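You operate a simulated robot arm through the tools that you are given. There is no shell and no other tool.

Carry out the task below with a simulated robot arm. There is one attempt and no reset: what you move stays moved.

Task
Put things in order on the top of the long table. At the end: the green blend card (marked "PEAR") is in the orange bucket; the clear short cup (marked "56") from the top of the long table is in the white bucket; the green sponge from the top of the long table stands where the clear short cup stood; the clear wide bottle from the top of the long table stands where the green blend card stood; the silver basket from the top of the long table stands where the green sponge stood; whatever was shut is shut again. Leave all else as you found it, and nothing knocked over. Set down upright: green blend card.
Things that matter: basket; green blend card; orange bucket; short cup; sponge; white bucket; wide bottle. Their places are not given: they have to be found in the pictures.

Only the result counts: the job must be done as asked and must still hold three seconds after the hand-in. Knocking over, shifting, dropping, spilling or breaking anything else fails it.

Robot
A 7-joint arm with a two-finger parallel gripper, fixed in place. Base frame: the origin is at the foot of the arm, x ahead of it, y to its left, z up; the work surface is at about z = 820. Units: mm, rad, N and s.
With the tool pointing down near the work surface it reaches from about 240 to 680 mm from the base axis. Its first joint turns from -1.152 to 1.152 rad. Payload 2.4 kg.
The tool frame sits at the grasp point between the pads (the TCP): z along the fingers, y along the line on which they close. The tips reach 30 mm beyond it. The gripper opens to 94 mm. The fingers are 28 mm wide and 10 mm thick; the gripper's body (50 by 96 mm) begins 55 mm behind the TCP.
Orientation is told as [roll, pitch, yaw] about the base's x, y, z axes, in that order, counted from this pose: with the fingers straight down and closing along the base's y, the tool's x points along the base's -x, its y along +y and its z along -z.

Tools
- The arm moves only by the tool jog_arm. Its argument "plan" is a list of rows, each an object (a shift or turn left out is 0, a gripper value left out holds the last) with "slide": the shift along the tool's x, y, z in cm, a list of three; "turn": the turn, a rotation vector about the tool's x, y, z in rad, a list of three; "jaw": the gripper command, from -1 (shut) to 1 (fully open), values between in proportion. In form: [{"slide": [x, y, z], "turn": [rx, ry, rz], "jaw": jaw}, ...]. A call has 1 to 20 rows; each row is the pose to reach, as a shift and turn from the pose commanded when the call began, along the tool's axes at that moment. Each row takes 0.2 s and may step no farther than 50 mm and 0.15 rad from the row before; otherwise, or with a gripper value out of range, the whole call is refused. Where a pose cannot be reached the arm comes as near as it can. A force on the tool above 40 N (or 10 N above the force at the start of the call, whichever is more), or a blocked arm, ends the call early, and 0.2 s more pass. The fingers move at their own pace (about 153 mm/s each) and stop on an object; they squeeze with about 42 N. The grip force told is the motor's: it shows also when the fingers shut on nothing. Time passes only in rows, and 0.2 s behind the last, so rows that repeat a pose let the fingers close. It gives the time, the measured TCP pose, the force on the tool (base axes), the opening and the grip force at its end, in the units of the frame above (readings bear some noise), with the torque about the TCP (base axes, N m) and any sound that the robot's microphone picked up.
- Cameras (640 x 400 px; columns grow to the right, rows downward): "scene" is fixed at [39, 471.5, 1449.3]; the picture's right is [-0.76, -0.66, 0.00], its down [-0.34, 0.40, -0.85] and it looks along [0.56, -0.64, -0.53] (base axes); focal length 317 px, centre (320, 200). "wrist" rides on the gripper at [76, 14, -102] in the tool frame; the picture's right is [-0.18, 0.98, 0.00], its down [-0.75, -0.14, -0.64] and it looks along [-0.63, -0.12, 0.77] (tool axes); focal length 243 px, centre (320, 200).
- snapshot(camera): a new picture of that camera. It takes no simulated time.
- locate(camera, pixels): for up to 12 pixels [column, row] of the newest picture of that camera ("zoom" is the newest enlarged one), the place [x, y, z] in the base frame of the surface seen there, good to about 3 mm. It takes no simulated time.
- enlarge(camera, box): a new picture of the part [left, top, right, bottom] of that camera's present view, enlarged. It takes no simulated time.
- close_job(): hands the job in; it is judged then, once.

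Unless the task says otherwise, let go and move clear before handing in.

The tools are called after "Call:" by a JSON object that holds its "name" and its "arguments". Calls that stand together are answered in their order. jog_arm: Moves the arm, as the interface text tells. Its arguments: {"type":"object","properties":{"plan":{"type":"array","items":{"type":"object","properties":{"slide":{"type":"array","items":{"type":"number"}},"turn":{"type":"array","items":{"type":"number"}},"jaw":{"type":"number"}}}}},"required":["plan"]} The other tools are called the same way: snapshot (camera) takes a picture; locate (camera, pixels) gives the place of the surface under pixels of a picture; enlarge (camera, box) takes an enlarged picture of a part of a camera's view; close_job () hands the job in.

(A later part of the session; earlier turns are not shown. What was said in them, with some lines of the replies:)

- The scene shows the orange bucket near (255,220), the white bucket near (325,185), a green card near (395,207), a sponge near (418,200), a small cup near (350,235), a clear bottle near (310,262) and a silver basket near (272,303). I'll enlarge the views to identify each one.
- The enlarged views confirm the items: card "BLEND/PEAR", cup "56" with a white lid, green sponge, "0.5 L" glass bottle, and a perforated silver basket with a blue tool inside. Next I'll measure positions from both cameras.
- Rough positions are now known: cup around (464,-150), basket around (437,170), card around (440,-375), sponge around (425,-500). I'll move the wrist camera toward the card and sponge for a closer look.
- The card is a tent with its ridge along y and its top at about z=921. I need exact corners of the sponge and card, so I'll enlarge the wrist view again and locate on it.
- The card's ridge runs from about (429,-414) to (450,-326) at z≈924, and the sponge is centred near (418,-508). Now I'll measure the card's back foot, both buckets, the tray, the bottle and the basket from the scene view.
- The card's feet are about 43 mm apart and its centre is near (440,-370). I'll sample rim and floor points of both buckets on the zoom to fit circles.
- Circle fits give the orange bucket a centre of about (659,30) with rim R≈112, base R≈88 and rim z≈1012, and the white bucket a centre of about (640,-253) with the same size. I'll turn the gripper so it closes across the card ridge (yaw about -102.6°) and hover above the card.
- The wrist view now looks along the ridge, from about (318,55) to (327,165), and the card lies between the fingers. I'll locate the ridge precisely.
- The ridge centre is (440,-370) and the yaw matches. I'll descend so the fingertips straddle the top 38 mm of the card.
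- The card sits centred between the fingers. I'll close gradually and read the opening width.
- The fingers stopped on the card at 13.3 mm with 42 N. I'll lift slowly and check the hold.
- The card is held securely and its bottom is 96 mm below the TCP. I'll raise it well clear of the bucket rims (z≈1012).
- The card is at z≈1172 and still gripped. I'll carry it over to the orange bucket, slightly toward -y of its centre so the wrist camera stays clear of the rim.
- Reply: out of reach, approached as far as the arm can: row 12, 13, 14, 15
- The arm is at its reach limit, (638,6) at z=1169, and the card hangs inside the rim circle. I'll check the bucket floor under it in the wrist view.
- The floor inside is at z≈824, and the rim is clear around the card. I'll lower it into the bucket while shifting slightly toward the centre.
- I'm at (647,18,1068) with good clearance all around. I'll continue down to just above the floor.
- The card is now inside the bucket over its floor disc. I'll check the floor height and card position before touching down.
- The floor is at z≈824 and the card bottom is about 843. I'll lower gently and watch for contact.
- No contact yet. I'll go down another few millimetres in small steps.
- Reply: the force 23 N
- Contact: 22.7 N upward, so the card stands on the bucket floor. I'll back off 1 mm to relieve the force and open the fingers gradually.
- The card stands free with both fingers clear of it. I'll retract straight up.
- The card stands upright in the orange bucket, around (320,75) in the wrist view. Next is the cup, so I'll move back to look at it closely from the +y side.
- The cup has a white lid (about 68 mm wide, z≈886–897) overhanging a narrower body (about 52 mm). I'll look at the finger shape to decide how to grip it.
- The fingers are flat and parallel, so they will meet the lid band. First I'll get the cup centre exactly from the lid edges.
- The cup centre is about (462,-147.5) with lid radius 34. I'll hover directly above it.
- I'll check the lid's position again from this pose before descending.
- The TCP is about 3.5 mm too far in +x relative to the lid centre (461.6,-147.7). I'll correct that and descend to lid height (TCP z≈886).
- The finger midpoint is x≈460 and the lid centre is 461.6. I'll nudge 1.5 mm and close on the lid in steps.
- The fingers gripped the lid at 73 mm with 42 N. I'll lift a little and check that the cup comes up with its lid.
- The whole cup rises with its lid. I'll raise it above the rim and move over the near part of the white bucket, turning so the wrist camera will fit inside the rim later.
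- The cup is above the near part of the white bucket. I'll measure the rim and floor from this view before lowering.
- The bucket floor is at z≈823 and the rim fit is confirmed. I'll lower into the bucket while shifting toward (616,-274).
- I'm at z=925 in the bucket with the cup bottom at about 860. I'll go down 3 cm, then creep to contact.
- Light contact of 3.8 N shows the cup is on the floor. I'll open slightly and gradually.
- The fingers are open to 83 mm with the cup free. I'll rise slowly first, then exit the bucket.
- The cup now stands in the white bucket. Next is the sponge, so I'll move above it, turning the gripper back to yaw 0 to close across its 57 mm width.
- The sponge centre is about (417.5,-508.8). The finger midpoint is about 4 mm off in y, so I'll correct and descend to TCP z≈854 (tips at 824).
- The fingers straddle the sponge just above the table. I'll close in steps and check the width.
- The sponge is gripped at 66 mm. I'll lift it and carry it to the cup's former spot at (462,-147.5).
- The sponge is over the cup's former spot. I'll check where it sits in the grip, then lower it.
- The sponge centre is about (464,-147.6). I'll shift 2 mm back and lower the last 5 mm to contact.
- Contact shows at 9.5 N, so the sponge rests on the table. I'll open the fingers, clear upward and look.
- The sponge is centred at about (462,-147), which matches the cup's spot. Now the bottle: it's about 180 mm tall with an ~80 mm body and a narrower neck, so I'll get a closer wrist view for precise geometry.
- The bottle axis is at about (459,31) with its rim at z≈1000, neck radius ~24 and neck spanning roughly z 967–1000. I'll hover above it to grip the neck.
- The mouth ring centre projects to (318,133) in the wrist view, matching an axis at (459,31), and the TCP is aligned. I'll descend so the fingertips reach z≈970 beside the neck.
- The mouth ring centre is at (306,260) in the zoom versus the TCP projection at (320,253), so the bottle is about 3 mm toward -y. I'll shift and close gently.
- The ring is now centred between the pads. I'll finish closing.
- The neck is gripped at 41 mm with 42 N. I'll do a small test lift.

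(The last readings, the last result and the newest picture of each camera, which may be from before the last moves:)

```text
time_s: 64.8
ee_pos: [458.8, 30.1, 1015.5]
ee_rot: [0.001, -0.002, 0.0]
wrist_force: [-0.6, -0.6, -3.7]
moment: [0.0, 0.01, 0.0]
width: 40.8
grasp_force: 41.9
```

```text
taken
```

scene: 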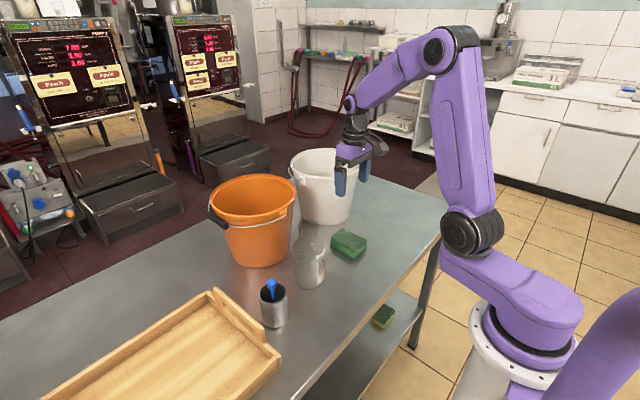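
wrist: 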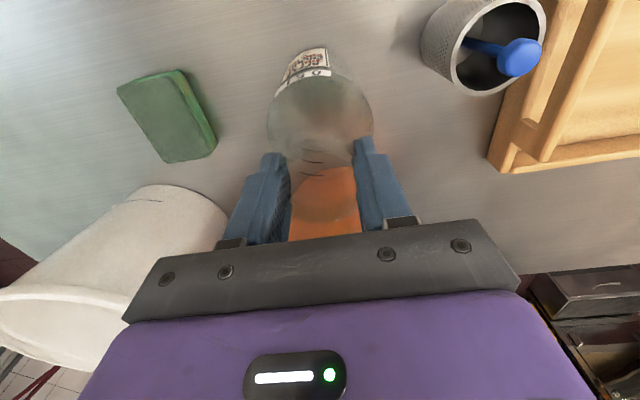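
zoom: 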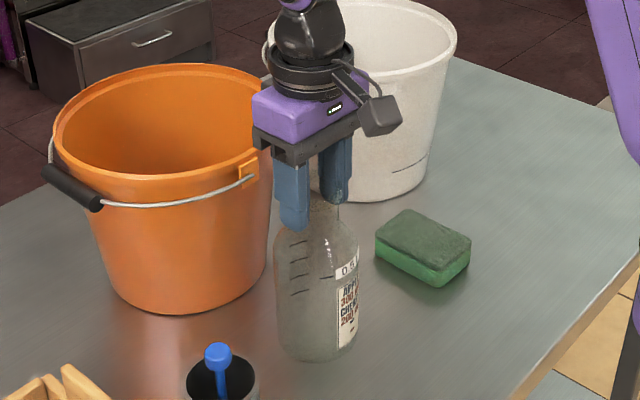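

The bottle lifts cleanly, with about 4 N weight. I'll raise it and carry it over to the card's former spot (440,-370).

Call:
{"name": "jog_arm", "arguments": {"plan": [{"slide": [0, 0, -2.0], "jaw": -0.2}, {"slide": [0, 0, -5.0]}, {"slide": [0, 0, -7.5]}, {"slide": [0.1, -2.0, -7.5]}, {"slide": [0.3, -5.0, -7.5]}, {"slide": [0.4, -9.0, -7.5]}, {"slide": [0.6, -13.0, -7.5]}, {"slide": [0.8, -17.0, -7.5]}, {"slide": [1.0, -21.0, -7.5]}, {"slide": [1.2, -25.0, -7.5]}, {"slide": [1.3, -29.0, -7.5]}, {"slide": [1.5, -33.0, -7.5]}, {"slide": [1.7, -36.5, -7.5]}, {"slide": [1.8, -39.0, -7.5]}, {"slide": [1.8, -40.0, -7.5]}, {"slide": [1.8, -40.0, -7.5]}]}}

Call:
{"name": "snapshot", "arguments": {"camera": "scene"}}

Call:
{"name": "snapshot", "arguments": {"camera": "wrist"}}

```text
time_s: 68.2
ee_pos: [440.2, -371.0, 1092.2]
ee_rot: [-0.002, 0.0, -0.001]
wrist_force: [-0.3, 0.0, -3.0]
moment: [-0.02, -0.03, 0.01]
width: 40.7
grasp_force: 42.5
```

```text
taken
```

scene: 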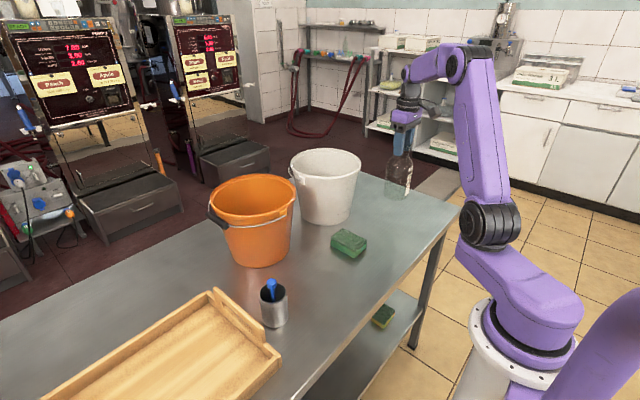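

```text
taken
```

wrist: 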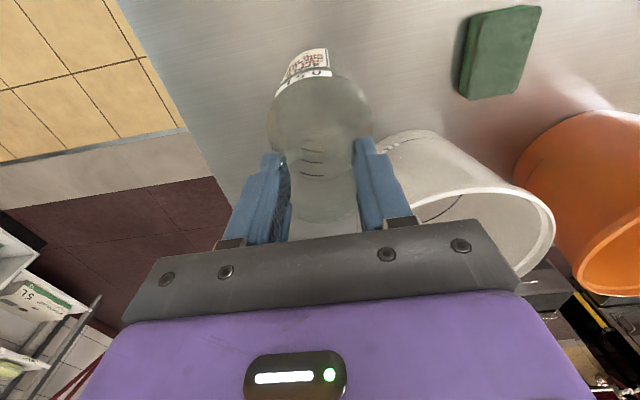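

I'm over the card's spot at (440,-371). I'll lower the bottle to just above the table.

Call:
{"name": "jog_arm", "arguments": {"plan": [{"slide": [0, 0, 2.0], "jaw": -0.2}, {"slide": [0, 0, 4.5]}, {"slide": [0, 0, 6.8]}, {"slide": [0, 0, 8.2]}, {"slide": [0, 0, 8.7]}, {"slide": [0, 0, 8.7]}]}}

Call:
{"name": "snapshot", "arguments": {"camera": "scene"}}

```text
time_s: 69.6
ee_pos: [439.8, -371.0, 1003.0]
ee_rot: [0.0, 0.0, 0.001]
wrist_force: [0.3, -1.1, -4.1]
moment: [0.01, -0.01, 0.01]
width: 40.9
grasp_force: 41.5
```

```text
taken
```

scene: 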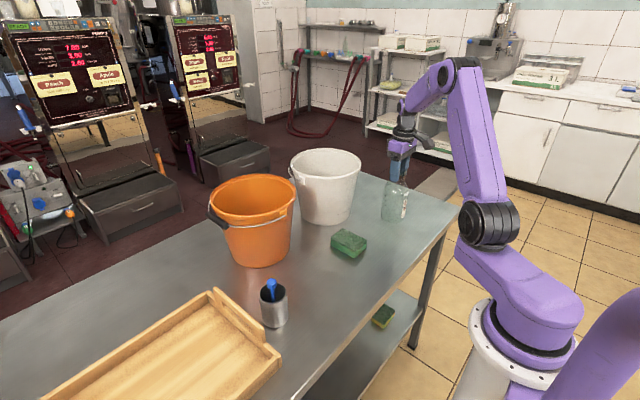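

Call:
{"name": "jog_arm", "arguments": {"plan": [{"slide": [0, 0, 0.1], "jaw": -0.2}, {"slide": [0, 0, 0.2]}, {"slide": [0, 0, 0.2]}]}}

```text
time_s: 70.4
ee_pos: [440.7, -370.9, 1001.1]
ee_rot: [0.0, 0.0, -0.001]
wrist_force: [0.7, 0.3, -3.9]
moment: [0.0, 0.0, 0.01]
width: 40.9
grasp_force: 42.6
```

The force is still -3.9 N, so there's no contact yet. I'll creep down another millimetre.

Call:
{"name": "jog_arm", "arguments": {"plan": [{"slide": [0, 0, 0.06], "jaw": -0.2}, {"slide": [0, 0, 0.1]}, {"slide": [0, 0, 0.1]}]}}

```text
time_s: 71.2
ee_pos: [440.6, -371.2, 1000.3]
ee_rot: [0.002, -0.001, 0.0]
wrist_force: [0.5, -1.1, -1.6]
moment: [-0.03, 0.08, 0.03]
width: 40.9
grasp_force: 41.8
```

The weight is transferring to the table. I'll go a touch lower, then open gradually.

Call:
{"name": "jog_arm", "arguments": {"plan": [{"slide": [0, 0, 0.05], "jaw": -0.2}, {"slide": [0, 0, 0.05], "jaw": -0.1}, {"slide": [0, 0, 0.05], "jaw": -0.05}, {"slide": [0, 0, 0.05], "jaw": 0.0}, {"slide": [0, 0, 0.05], "jaw": 0.1}, {"slide": [0, 0, 0.05], "jaw": 0.3}, {"slide": [0, 0, 0.05], "jaw": 0.6}, {"slide": [0, 0, 0.05], "jaw": 1}, {"slide": [0, 0, 0.05], "jaw": 1}]}}

Call:
{"name": "enlarge", "arguments": {"camera": "wrist", "box": [180, 30, 460, 250]}}

Call:
{"name": "enlarge", "arguments": {"camera": "scene", "box": [340, 120, 460, 250]}}

```text
time_s: 73.2
ee_pos: [440.9, -371.2, 1000.8]
ee_rot: [-0.001, 0.002, 0.0]
wrist_force: [0.0, -0.1, 0.3]
moment: [-0.01, -0.02, -0.01]
width: 93.9
grasp_force: 0.1
```

```text
1.82 times, centred on (320, 140) of wrist
```

zoom: 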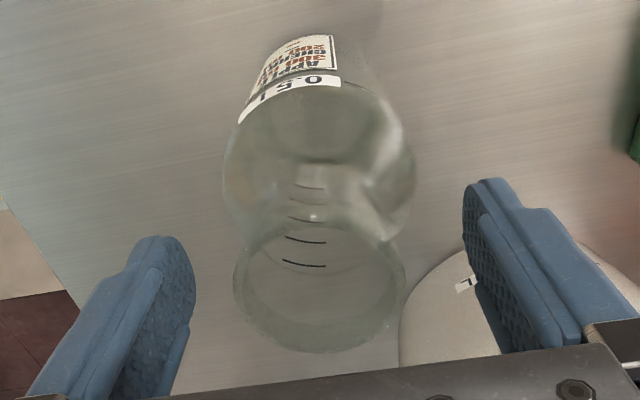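

```text
3.08 times, centred on (400, 185) of scene
```

zoom: 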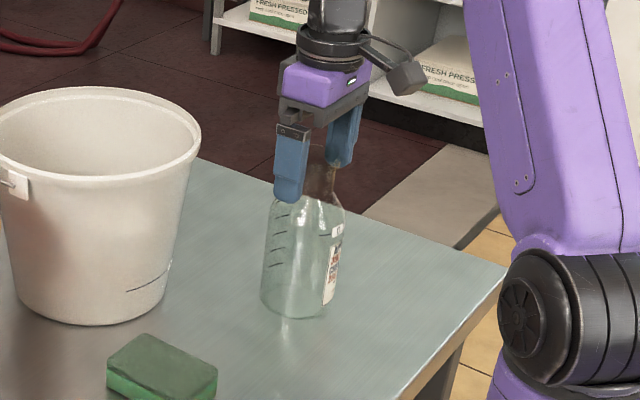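

The bottle stands upright at the card's spot. I'll retract upward, then move to view the basket.

Call:
{"name": "jog_arm", "arguments": {"plan": [{"slide": [0, 0, -1.0], "jaw": 1}, {"slide": [0, 0, -3.5]}, {"slide": [0, 0, -7.5]}, {"slide": [0, 0, -10.5]}, {"slide": [0.5, 3.0, -10.5]}, {"slide": [1.0, 7.0, -10.5]}, {"slide": [1.5, 11.5, -10.5]}, {"slide": [2.0, 16.0, -10.0]}, {"slide": [2.7, 20.5, -9.5]}, {"slide": [3.3, 25.0, -9.0]}, {"slide": [3.9, 29.5, -8.5]}, {"slide": [4.5, 34.0, -8.0]}, {"slide": [5.2, 38.5, -7.5]}, {"slide": [5.8, 43.0, -7.0]}, {"slide": [6.4, 47.5, -6.5]}, {"slide": [6.8, 51.0, -6.0]}, {"slide": [7.0, 53.0, -6.0]}, {"slide": [7.0, 53.6, -6.0]}, {"slide": [7.0, 53.6, -6.0]}]}}

Call:
{"name": "snapshot", "arguments": {"camera": "scene"}}

Call:
{"name": "snapshot", "arguments": {"camera": "wrist"}}

```text
time_s: 77.2
ee_pos: [370.3, 164.8, 1061.1]
ee_rot: [0.001, 0.0, -0.001]
wrist_force: [0.3, -0.3, -0.1]
moment: [0.0, 0.02, 0.01]
width: 94.1
grasp_force: 0.0
```

```text
taken
```

scene: 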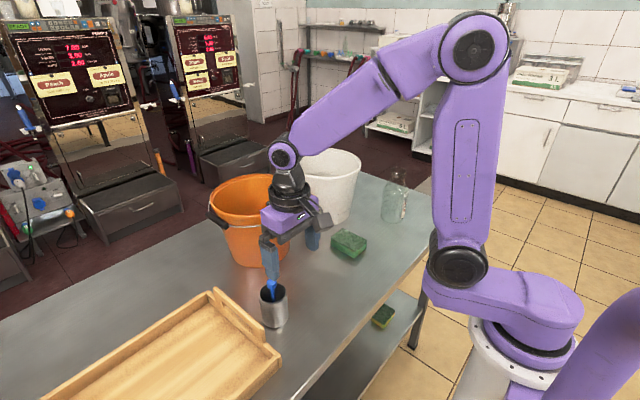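

```text
taken
```

wrist: 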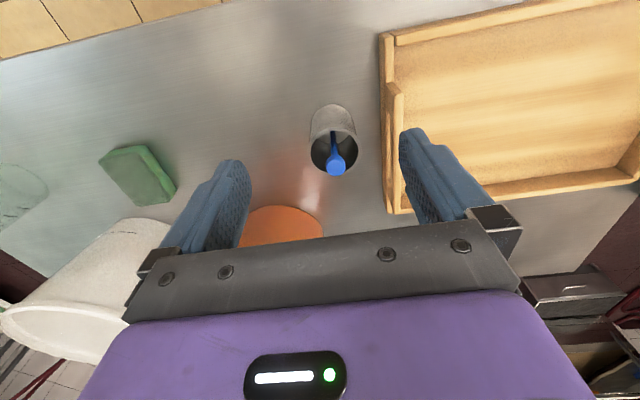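

Call:
{"name": "enlarge", "arguments": {"camera": "wrist", "box": [290, 85, 410, 215]}}

Call:
{"name": "locate", "arguments": {"camera": "zoom", "pixels": [[212, 200], [420, 180], [300, 125], [330, 285], [350, 260], [225, 160], [395, 140], [220, 235], [418, 215], [265, 140], [360, 125], [280, 285]]}}

Call:
{"name": "locate", "arguments": {"camera": "zoom", "pixels": [[250, 80], [300, 60], [345, 70], [345, 130], [345, 200], [330, 240], [370, 240], [500, 100], [530, 200], [560, 200], [500, 300], [580, 300]]}}

```text
3.08 times, centred on (350, 150) of wrist
```

zoom: 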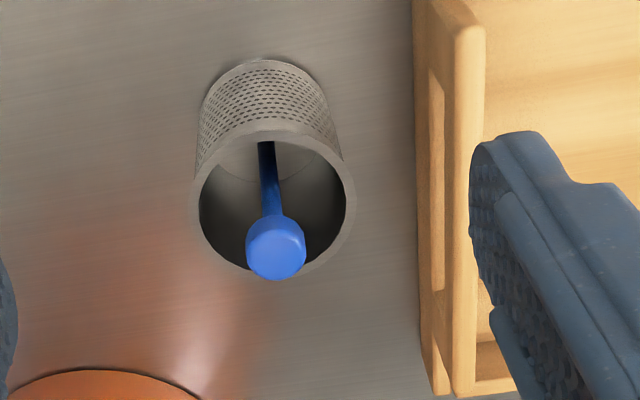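

```text
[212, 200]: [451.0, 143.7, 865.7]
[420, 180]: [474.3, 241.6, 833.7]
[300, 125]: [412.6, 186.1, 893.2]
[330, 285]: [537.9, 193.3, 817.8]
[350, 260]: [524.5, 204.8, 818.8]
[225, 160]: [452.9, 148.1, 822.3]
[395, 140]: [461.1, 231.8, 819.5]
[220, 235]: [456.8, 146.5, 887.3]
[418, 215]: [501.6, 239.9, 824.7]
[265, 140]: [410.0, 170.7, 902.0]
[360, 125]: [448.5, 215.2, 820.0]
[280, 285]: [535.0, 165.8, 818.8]
```

```text
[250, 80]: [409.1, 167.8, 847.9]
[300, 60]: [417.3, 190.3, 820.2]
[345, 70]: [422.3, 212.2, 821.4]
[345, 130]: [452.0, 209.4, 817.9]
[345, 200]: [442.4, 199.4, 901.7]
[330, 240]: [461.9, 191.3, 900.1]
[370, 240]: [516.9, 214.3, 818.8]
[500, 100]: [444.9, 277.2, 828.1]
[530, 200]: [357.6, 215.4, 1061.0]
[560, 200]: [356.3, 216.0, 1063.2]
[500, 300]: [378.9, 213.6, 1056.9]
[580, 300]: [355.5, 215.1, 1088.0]
```

Call:
{"name": "locate", "arguments": {"camera": "zoom", "pixels": [[195, 205], [198, 185], [212, 160], [240, 138], [290, 134], [320, 145], [342, 168], [352, 195], [351, 215], [340, 240], [312, 266], [225, 256]]}}

Call:
{"name": "locate", "arguments": {"camera": "zoom", "pixels": [[273, 250], [255, 240], [300, 240], [275, 272], [270, 200], [267, 170], [266, 150], [430, 50], [465, 50], [465, 200], [440, 300], [460, 380]]}}

```text
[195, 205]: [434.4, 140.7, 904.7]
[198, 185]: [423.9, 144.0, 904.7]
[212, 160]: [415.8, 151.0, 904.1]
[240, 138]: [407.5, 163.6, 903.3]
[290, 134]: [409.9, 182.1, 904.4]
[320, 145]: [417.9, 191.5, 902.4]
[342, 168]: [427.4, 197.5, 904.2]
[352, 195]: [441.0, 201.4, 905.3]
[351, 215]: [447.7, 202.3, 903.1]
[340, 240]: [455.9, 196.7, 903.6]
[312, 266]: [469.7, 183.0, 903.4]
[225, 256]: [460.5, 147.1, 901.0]
```

```text
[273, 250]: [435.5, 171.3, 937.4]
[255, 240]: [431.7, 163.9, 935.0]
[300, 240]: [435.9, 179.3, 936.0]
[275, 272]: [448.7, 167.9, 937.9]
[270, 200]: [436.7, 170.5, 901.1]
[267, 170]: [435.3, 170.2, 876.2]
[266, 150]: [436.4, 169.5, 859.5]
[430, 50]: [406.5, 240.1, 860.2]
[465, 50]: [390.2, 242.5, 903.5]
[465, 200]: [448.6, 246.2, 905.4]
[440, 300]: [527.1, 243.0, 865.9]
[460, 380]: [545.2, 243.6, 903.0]
```

The basket's rim centre is about (437,171.5) with R≈32 and top z≈904; the blue tool stands in the middle with its top at z≈938. The tray is about 35 mm away in +y, so I'll grip along x (yaw -90°).

Call:
{"name": "jog_arm", "arguments": {"plan": [{"slide": [-0.6, 0.05, 0], "turn": [0, 0, 0.143], "jaw": 1}, {"slide": [-1.2, 0.1, 0], "turn": [0, 0, 0.286]}, {"slide": [-1.8, 0.15, 0], "turn": [0, 0, 0.429]}, {"slide": [-2.4, 0.2, 0], "turn": [0, 0, 0.571]}, {"slide": [-3.0, 0.25, 0], "turn": [0, 0, 0.714]}, {"slide": [-3.6, 0.3, 0], "turn": [0, 0, 0.857]}, {"slide": [-4.2, 0.35, 0], "turn": [0, 0, 1.0]}, {"slide": [-4.8, 0.4, 0.5], "turn": [0, 0, 1.143]}, {"slide": [-5.4, 0.45, 2.0], "turn": [0, 0, 1.286]}, {"slide": [-6.0, 0.5, 3.5], "turn": [0, 0, 1.428]}, {"slide": [-6.67, 0.62, 5.0], "turn": [0, 0, 1.571]}, {"slide": [-6.67, 0.62, 6.1], "turn": [0, 0, 1.571]}, {"slide": [-6.67, 0.62, 6.1], "turn": [0, 0, 1.571]}]}}

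Call:
{"name": "snapshot", "arguments": {"camera": "wrist"}}

Call:
{"name": "snapshot", "arguments": {"camera": "scene"}}

```text
time_s: 80.0
ee_pos: [437.5, 172.0, 998.1]
ee_rot: [0.001, 0.001, -1.573]
wrist_force: [0.3, 0.0, 0.5]
moment: [0.0, 0.04, 0.0]
width: 93.9
grasp_force: 0.0
```

```text
taken
```

wrist: 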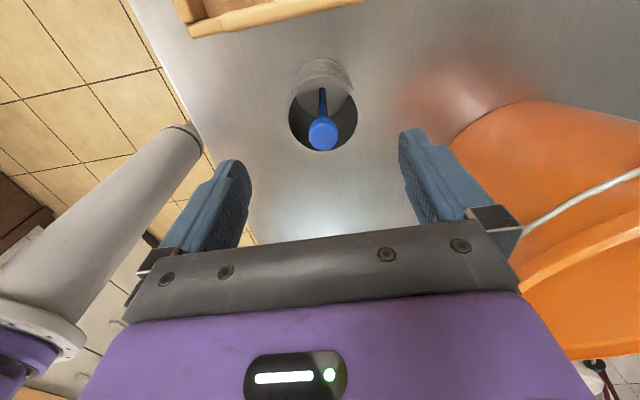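

```text
taken
```

scene: 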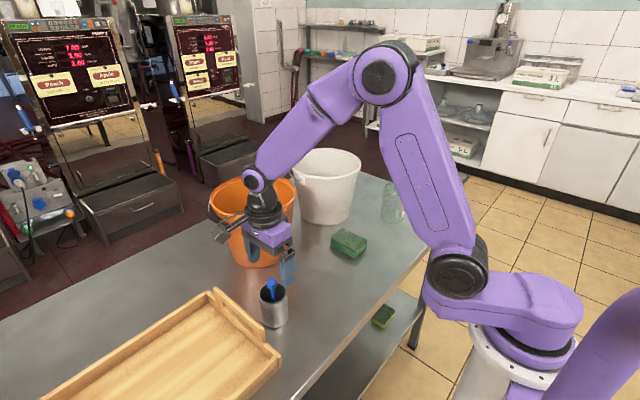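

Call:
{"name": "enlarge", "arguments": {"camera": "wrist", "box": [260, 40, 390, 170]}}

Call:
{"name": "locate", "arguments": {"camera": "wrist", "pixels": [[290, 118], [296, 102], [291, 130], [355, 110], [356, 125], [345, 142], [322, 151], [305, 146], [322, 130], [243, 200], [402, 170]]}}

```text
3.08 times, centred on (325, 105) of wrist
```

zoom: 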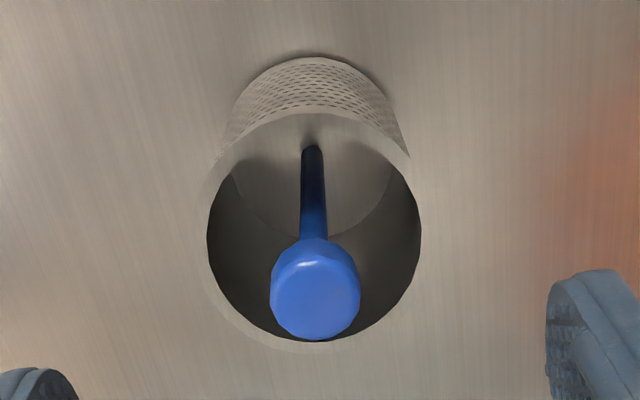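

```text
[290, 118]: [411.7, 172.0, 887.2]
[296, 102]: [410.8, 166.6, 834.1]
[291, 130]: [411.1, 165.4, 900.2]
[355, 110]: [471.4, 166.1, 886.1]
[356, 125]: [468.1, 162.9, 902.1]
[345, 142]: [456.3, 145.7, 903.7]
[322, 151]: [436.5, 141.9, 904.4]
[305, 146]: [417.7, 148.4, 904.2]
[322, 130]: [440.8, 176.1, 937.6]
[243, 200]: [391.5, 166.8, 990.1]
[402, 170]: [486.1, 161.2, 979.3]
```

The basket is centred between the fingers (x midpoint 438.8). I'll descend to TCP z≈896, leaving the palm about 12 mm above the blue knob.

Call:
{"name": "jog_arm", "arguments": {"plan": [{"slide": [0, 0, 2.5], "jaw": 1}, {"slide": [0, 0, 5.0]}, {"slide": [0, 0, 7.5]}, {"slide": [0, 0, 9.3]}, {"slide": [0, 0, 10.2]}, {"slide": [0, 0, 10.2]}]}}

Call:
{"name": "snapshot", "arguments": {"camera": "wrist"}}

Call:
{"name": "enlarge", "arguments": {"camera": "scene", "box": [200, 180, 340, 350]}}

```text
time_s: 81.4
ee_pos: [436.5, 172.0, 897.8]
ee_rot: [0.0, 0.001, -1.571]
wrist_force: [0.5, -0.4, 0.0]
moment: [0.01, 0.03, -0.01]
width: 93.9
grasp_force: 0.0
```

```text
taken
```

wrist: 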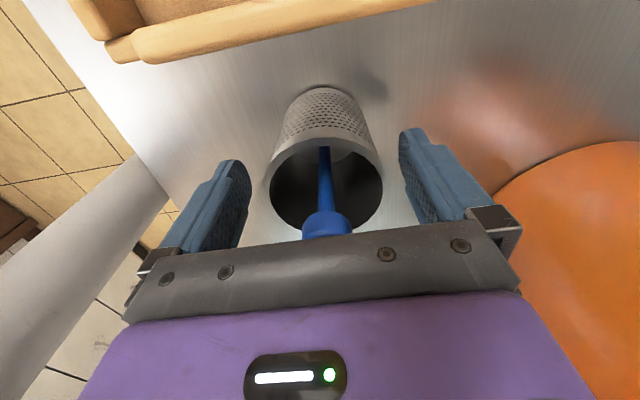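

```text
2.35 times, centred on (270, 265) of scene
```

zoom: 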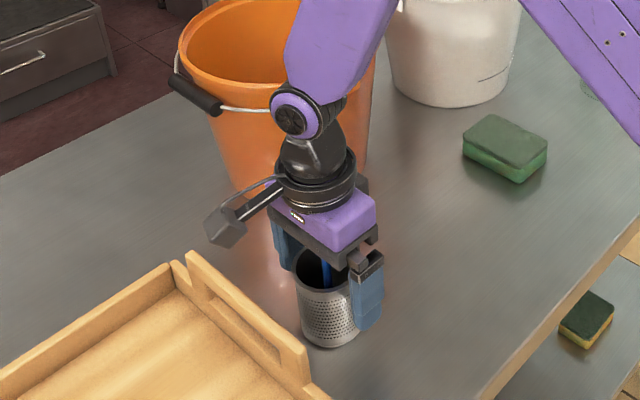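

The rim centre in the wrist image is (326,187) versus the TCP at (320,188), so the basket is about 3 mm toward +x. I'll nudge and close.

Call:
{"name": "jog_arm", "arguments": {"plan": [{"slide": [0, 0.25, 0], "jaw": 1}, {"slide": [0, 0.25, 0], "jaw": 0.7}, {"slide": [0, 0.25, 0], "jaw": 0.55}, {"slide": [0, 0.25, 0], "jaw": 0.45}, {"slide": [0, 0.25, 0], "jaw": 0.35}, {"slide": [0, 0.25, 0], "jaw": 0.2}, {"slide": [0, 0.25, 0], "jaw": 0.0}, {"slide": [0, 0.25, 0], "jaw": 0.0}]}}

Call:
{"name": "snapshot", "arguments": {"camera": "wrist"}}

```text
time_s: 83.2
ee_pos: [440.3, 172.4, 897.6]
ee_rot: [0.001, -0.001, -1.57]
wrist_force: [0.7, 0.1, 0.3]
moment: [-0.03, -0.08, -0.02]
width: 57.3
grasp_force: 41.8
```

```text
taken
```

wrist: 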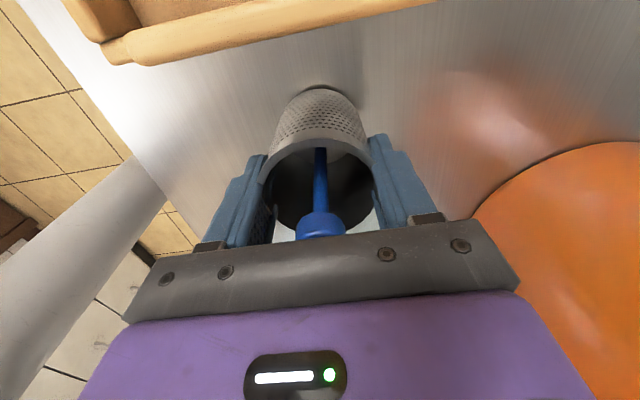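

The basket is gripped. I'll do a small test lift.

Call:
{"name": "jog_arm", "arguments": {"plan": [{"slide": [0, 0, -0.4], "jaw": 0.0}, {"slide": [0, 0, -1.0]}, {"slide": [0, 0, -2.0]}, {"slide": [0, 0, -2.0]}]}}

Call:
{"name": "snapshot", "arguments": {"camera": "wrist"}}

Call:
{"name": "enlarge", "arguments": {"camera": "scene", "box": [200, 180, 340, 350]}}

```text
time_s: 84.2
ee_pos: [438.9, 172.0, 919.3]
ee_rot: [0.0, 0.001, -1.571]
wrist_force: [0.5, -0.2, -0.8]
moment: [0.01, -0.03, 0.02]
width: 57.4
grasp_force: 42.1
```

```text
taken
```

wrist: 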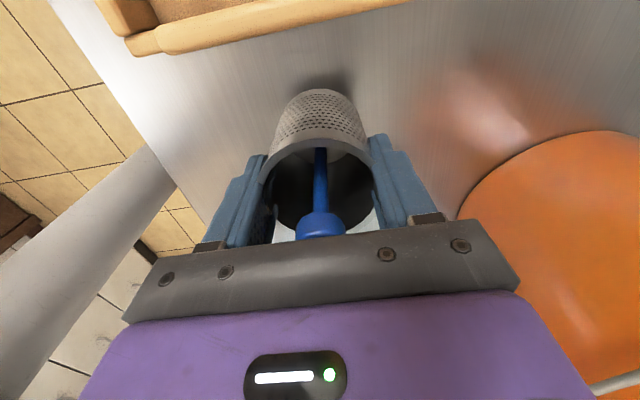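

```text
2.35 times, centred on (270, 265) of scene
```

zoom: 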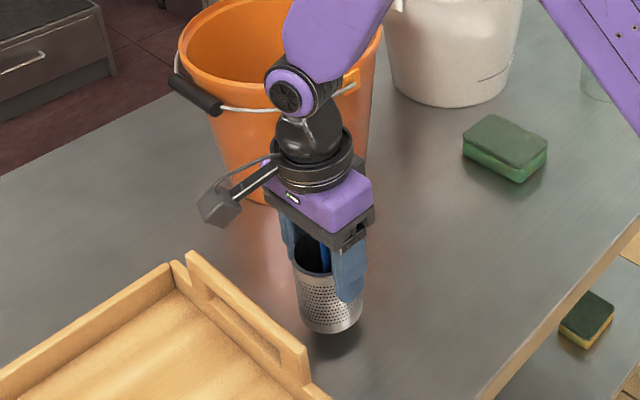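

The basket rises with its tool. I'll carry it around the robot-side of the bottle at x≈330, turning back to yaw 0.

Call:
{"name": "jog_arm", "arguments": {"plan": [{"slide": [0, 0, -2.0], "jaw": 0.0}, {"slide": [0, 0, -5.5]}, {"slide": [0, 0, -9.0]}, {"slide": [-3.0, -2.0, -9.0]}, {"slide": [-6.5, -4.0, -9.0], "turn": [0, 0, -0.121]}, {"slide": [-10.5, -6.0, -9.0], "turn": [0, 0, -0.242]}, {"slide": [-14.5, -7.5, -9.0], "turn": [0, 0, -0.363]}, {"slide": [-18.5, -9.0, -9.0], "turn": [0, 0, -0.484]}, {"slide": [-22.5, -10.0, -9.0], "turn": [0, 0, -0.605]}, {"slide": [-26.5, -10.7, -9.0], "turn": [0, 0, -0.726]}, {"slide": [-31.0, -11.0, -9.0], "turn": [0, 0, -0.847]}, {"slide": [-35.5, -11.0, -9.0], "turn": [0, 0, -0.968]}, {"slide": [-40.0, -11.0, -9.0], "turn": [0, 0, -1.089]}, {"slide": [-44.5, -11.0, -9.0], "turn": [0, 0, -1.21]}, {"slide": [-49.0, -11.0, -9.0], "turn": [0, 0, -1.331]}, {"slide": [-53.5, -11.0, -9.0], "turn": [0, 0, -1.452]}, {"slide": [-57.0, -11.0, -9.0], "turn": [0, 0, -1.571]}, {"slide": [-57.0, -11.0, -9.0], "turn": [0, 0, -1.571]}]}}

Call:
{"name": "snapshot", "arguments": {"camera": "scene"}}

Call:
{"name": "snapshot", "arguments": {"camera": "wrist"}}

```text
time_s: 88.0
ee_pos: [331.6, -397.4, 1005.6]
ee_rot: [-0.001, 0.001, 0.001]
wrist_force: [0.5, 0.6, -0.4]
moment: [0.0, 0.01, 0.0]
width: 57.3
grasp_force: 41.9
```

```text
taken
```

scene: 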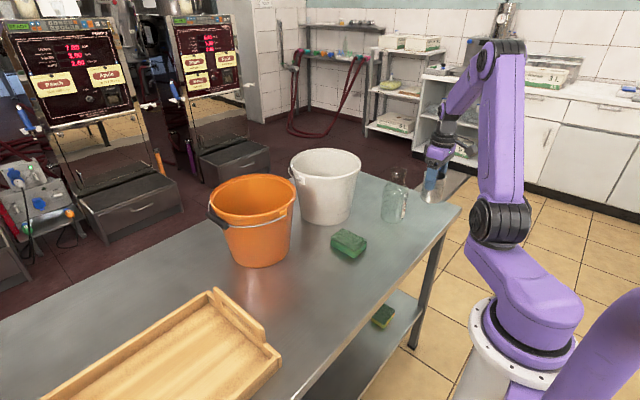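

```text
taken
```

wrist: 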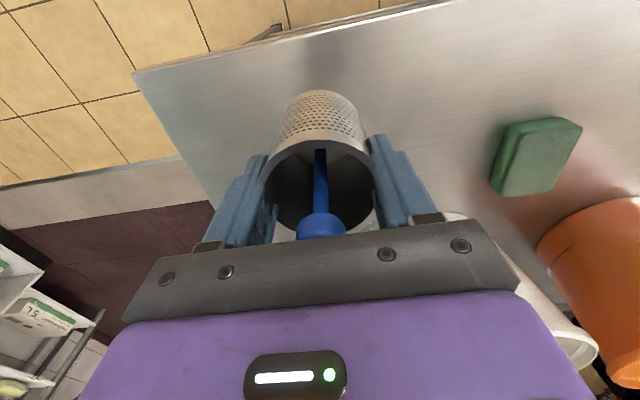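

I'm past the bottle. I'll move first in -y, then in +x, to reach the sponge's former spot (417.5,-509).

Call:
{"name": "jog_arm", "arguments": {"plan": [{"slide": [0, -3.5, 0], "jaw": 0.0}, {"slide": [0, -7.5, 0]}, {"slide": [-1.0, -10.5, 0]}, {"slide": [-4.0, -11.16, 0]}, {"slide": [-7.0, -11.16, 0]}, {"slide": [-8.6, -11.16, 0]}, {"slide": [-8.6, -11.16, 0]}]}}

Call:
{"name": "snapshot", "arguments": {"camera": "wrist"}}

Call:
{"name": "snapshot", "arguments": {"camera": "scene"}}

```text
time_s: 89.6
ee_pos: [416.0, -511.1, 1008.4]
ee_rot: [0.0, 0.001, 0.0]
wrist_force: [0.6, 0.6, -0.4]
moment: [0.01, 0.0, 0.01]
width: 57.3
grasp_force: 41.7
```

```text
taken
```

wrist: 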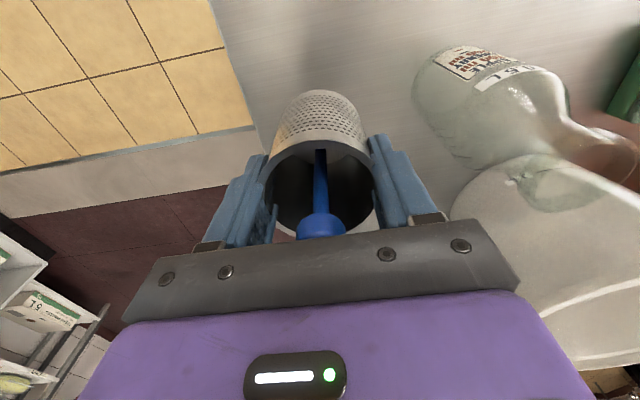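

```text
taken
```

scene: 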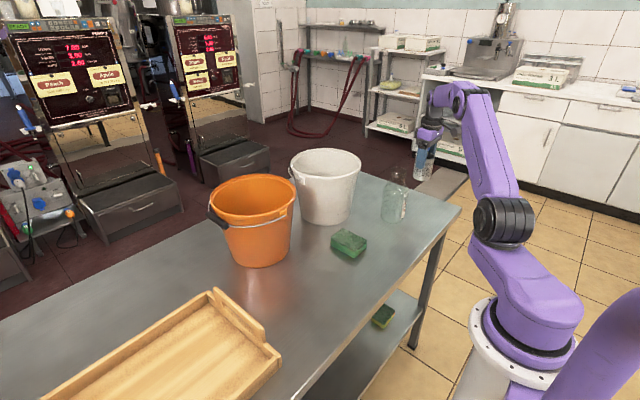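

I'm at (416,-511), about 2 mm off. I'll correct and lower to just above the table (grasp height was TCP z≈897.6).

Call:
{"name": "jog_arm", "arguments": {"plan": [{"slide": [-0.1, 0.15, 2.5], "jaw": 0.0}, {"slide": [-0.1, 0.15, 5.5]}, {"slide": [-0.1, 0.15, 8.0]}, {"slide": [-0.1, 0.15, 9.8]}, {"slide": [-0.1, 0.15, 10.5]}, {"slide": [-0.1, 0.15, 10.5]}]}}

Call:
{"name": "snapshot", "arguments": {"camera": "wrist"}}

```text
time_s: 91.0
ee_pos: [417.8, -510.0, 902.3]
ee_rot: [-0.001, -0.001, 0.001]
wrist_force: [0.2, -0.1, -1.1]
moment: [0.01, 0.03, 0.0]
width: 57.2
grasp_force: 41.9
```

```text
taken
```

wrist: 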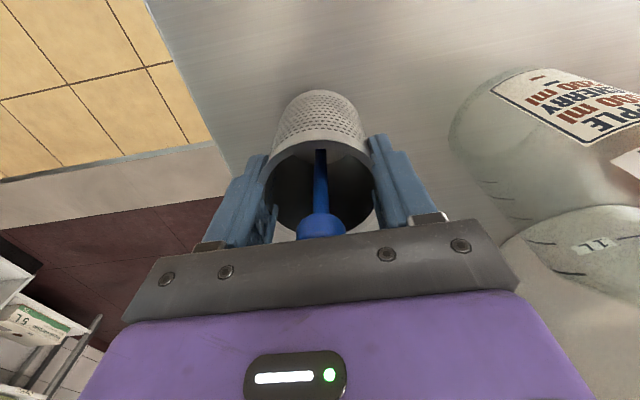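

Call:
{"name": "jog_arm", "arguments": {"plan": [{"slide": [0, 0, 0.2], "jaw": 0.0}, {"slide": [0, 0, 0.4]}, {"slide": [0, 0, 0.4]}]}}

```text
time_s: 91.8
ee_pos: [416.3, -509.2, 898.7]
ee_rot: [-0.001, 0.0, 0.0]
wrist_force: [-0.4, 0.3, -1.0]
moment: [0.04, 0.0, 0.02]
width: 57.3
grasp_force: 42.0
```

No contact yet at z=898.7. I'll creep down another millimetre or so.

Call:
{"name": "jog_arm", "arguments": {"plan": [{"slide": [0, 0, 0.08], "jaw": 0.0}, {"slide": [0, 0, 0.13]}, {"slide": [0, 0, 0.13]}]}}

```text
time_s: 92.6
ee_pos: [418.1, -509.0, 897.4]
ee_rot: [-0.001, -0.001, -0.001]
wrist_force: [-0.8, 0.3, 0.1]
moment: [-0.04, -0.01, 0.02]
width: 57.0
grasp_force: 41.7
```

Call:
{"name": "jog_arm", "arguments": {"plan": [{"slide": [0, 0, 0.05], "jaw": 0.0}, {"slide": [0, 0, 0.1]}, {"slide": [0, 0, 0.1]}]}}

```text
time_s: 93.4
ee_pos: [416.5, -508.8, 897.0]
ee_rot: [-0.003, 0.0, 0.0]
wrist_force: [-1.9, 1.7, 10.9]
moment: [0.28, 0.12, 0.03]
width: 57.2
grasp_force: 42.2
```

Contact is confirmed at 10.9 N. I'll back off slightly, open gradually, then rise clear.

Call:
{"name": "jog_arm", "arguments": {"plan": [{"slide": [0, 0, -0.06], "jaw": 0.0}, {"slide": [0, 0, -0.06], "jaw": 0.25}, {"slide": [0, 0, -0.06], "jaw": 0.35}, {"slide": [0, 0, -0.06], "jaw": 0.5}, {"slide": [0, 0, -0.06], "jaw": 0.75}, {"slide": [0, 0, -0.06], "jaw": 1}, {"slide": [0, 0, -0.06], "jaw": 1}]}}

Call:
{"name": "snapshot", "arguments": {"camera": "wrist"}}

```text
time_s: 95.0
ee_pos: [416.9, -509.3, 896.9]
ee_rot: [0.001, 0.0, -0.001]
wrist_force: [0.0, -0.1, 0.2]
moment: [0.02, -0.03, 0.05]
width: 94.1
grasp_force: 0.0
```

```text
taken
```

wrist: 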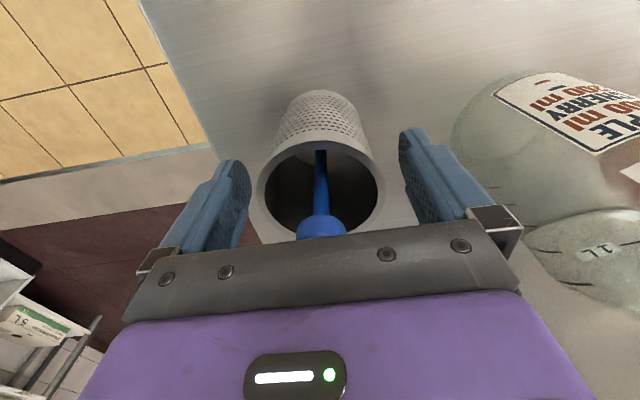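

The basket stands free between the open fingers. I'll rise straight up and move back toward the robot.

Call:
{"name": "jog_arm", "arguments": {"plan": [{"slide": [0, 0, -1.0], "jaw": 1}, {"slide": [0, 0, -3.5]}, {"slide": [0, 0, -7.5]}, {"slide": [0, 0, -12.0]}, {"slide": [0, 0, -16.5]}, {"slide": [2.0, 1.0, -19.0]}, {"slide": [5.0, 3.0, -20.0]}, {"slide": [8.0, 6.0, -20.0]}, {"slide": [10.0, 9.0, -20.0]}, {"slide": [10.0, 9.0, -20.0]}]}}

Call:
{"name": "snapshot", "arguments": {"camera": "wrist"}}

Call:
{"name": "snapshot", "arguments": {"camera": "scene"}}

```text
time_s: 97.2
ee_pos: [316.9, -417.6, 1095.4]
ee_rot: [-0.001, 0.0, 0.001]
wrist_force: [0.1, 0.3, 0.3]
moment: [-0.01, 0.0, 0.03]
width: 94.1
grasp_force: 0.0
```

```text
taken
```

wrist: 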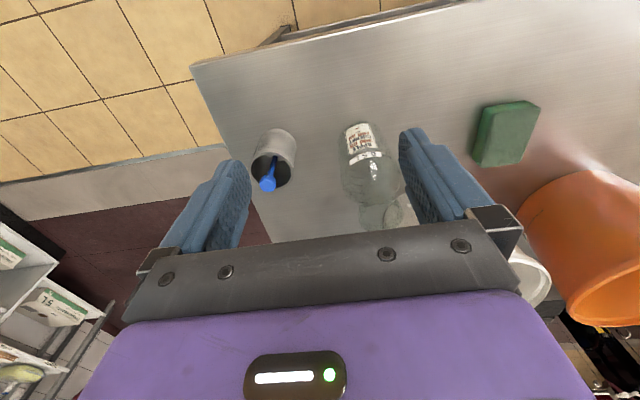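

```text
taken
```

scene: 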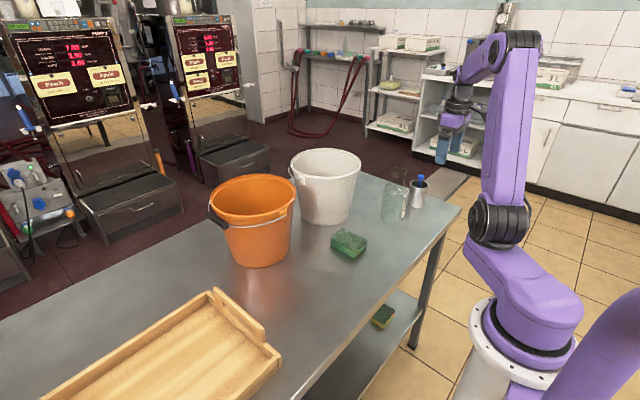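

All five items are placed. I'll verify the final positions of the basket and bottle, and look into both buckets.

Call:
{"name": "enlarge", "arguments": {"camera": "wrist", "box": [235, 110, 425, 240]}}

Call:
{"name": "locate", "arguments": {"camera": "zoom", "pixels": [[57, 160], [65, 145], [90, 133], [120, 137], [145, 150], [170, 170], [180, 185], [175, 215], [390, 50], [380, 90], [440, 140], [375, 130]]}}

Call:
{"name": "enlarge", "arguments": {"camera": "scene", "box": [200, 140, 450, 290]}}

```text
3.08 times, centred on (330, 175) of wrist
```

zoom: 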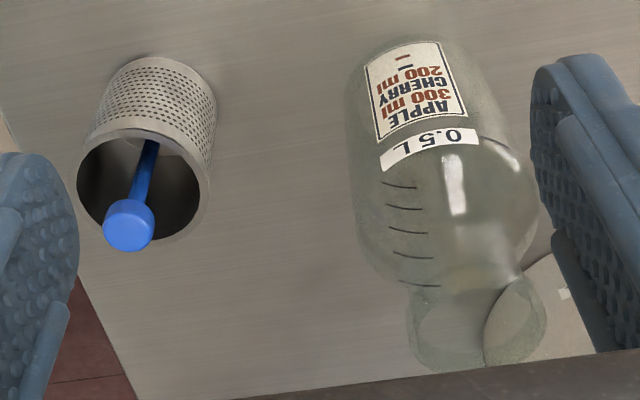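

```text
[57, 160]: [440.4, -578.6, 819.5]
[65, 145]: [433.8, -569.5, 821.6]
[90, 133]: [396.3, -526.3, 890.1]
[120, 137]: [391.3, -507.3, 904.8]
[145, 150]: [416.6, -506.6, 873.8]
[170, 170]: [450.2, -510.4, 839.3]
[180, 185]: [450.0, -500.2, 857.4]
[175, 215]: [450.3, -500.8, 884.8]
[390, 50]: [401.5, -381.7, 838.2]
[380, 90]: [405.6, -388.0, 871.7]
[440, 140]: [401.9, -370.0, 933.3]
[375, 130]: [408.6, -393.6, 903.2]
```

```text
2.56 times, centred on (325, 215) of scene
```

zoom: 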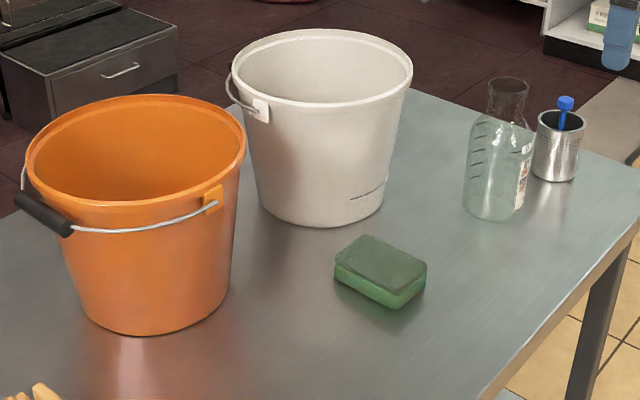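

The basket stands around (418,-507), the bottle around (441,-371) and the sponge around (462,-147). The card and the lidded cup were upright in their buckets when I last saw inside them, and nothing else has moved. The gripper is open and clear, so I'm handing in.

Call:
{"name": "close_job", "arguments": {}}

```text
The job is handed in.
```

The job is handed in, and everything asked for is in place. I saw no object knocked over or shifted along the way.

| Item | Now at | Position from the pictures (x, y, mm) |
|---|---|---|
| Green blend card ("PEAR") | Standing upright in the orange bucket | about (648, 17) |
| Clear short cup ("56"), lid still on | Standing in the white bucket | about (616, -274) |
| Green sponge | Where the cup stood | about (462, -147); cup was at (462, -147.5) |
| Clear wide bottle | Where the card stood | about (441, -371); card was at (440, -370) |
| Silver basket, blue tool still inside | Where the sponge stood | about (418, -507); sponge was at (417.5, -509) |

I last saw the card and the cup upright as I lifted out of each bucket. I did not look inside the buckets again before handing in. The gripper was open and clear of everything at the end.
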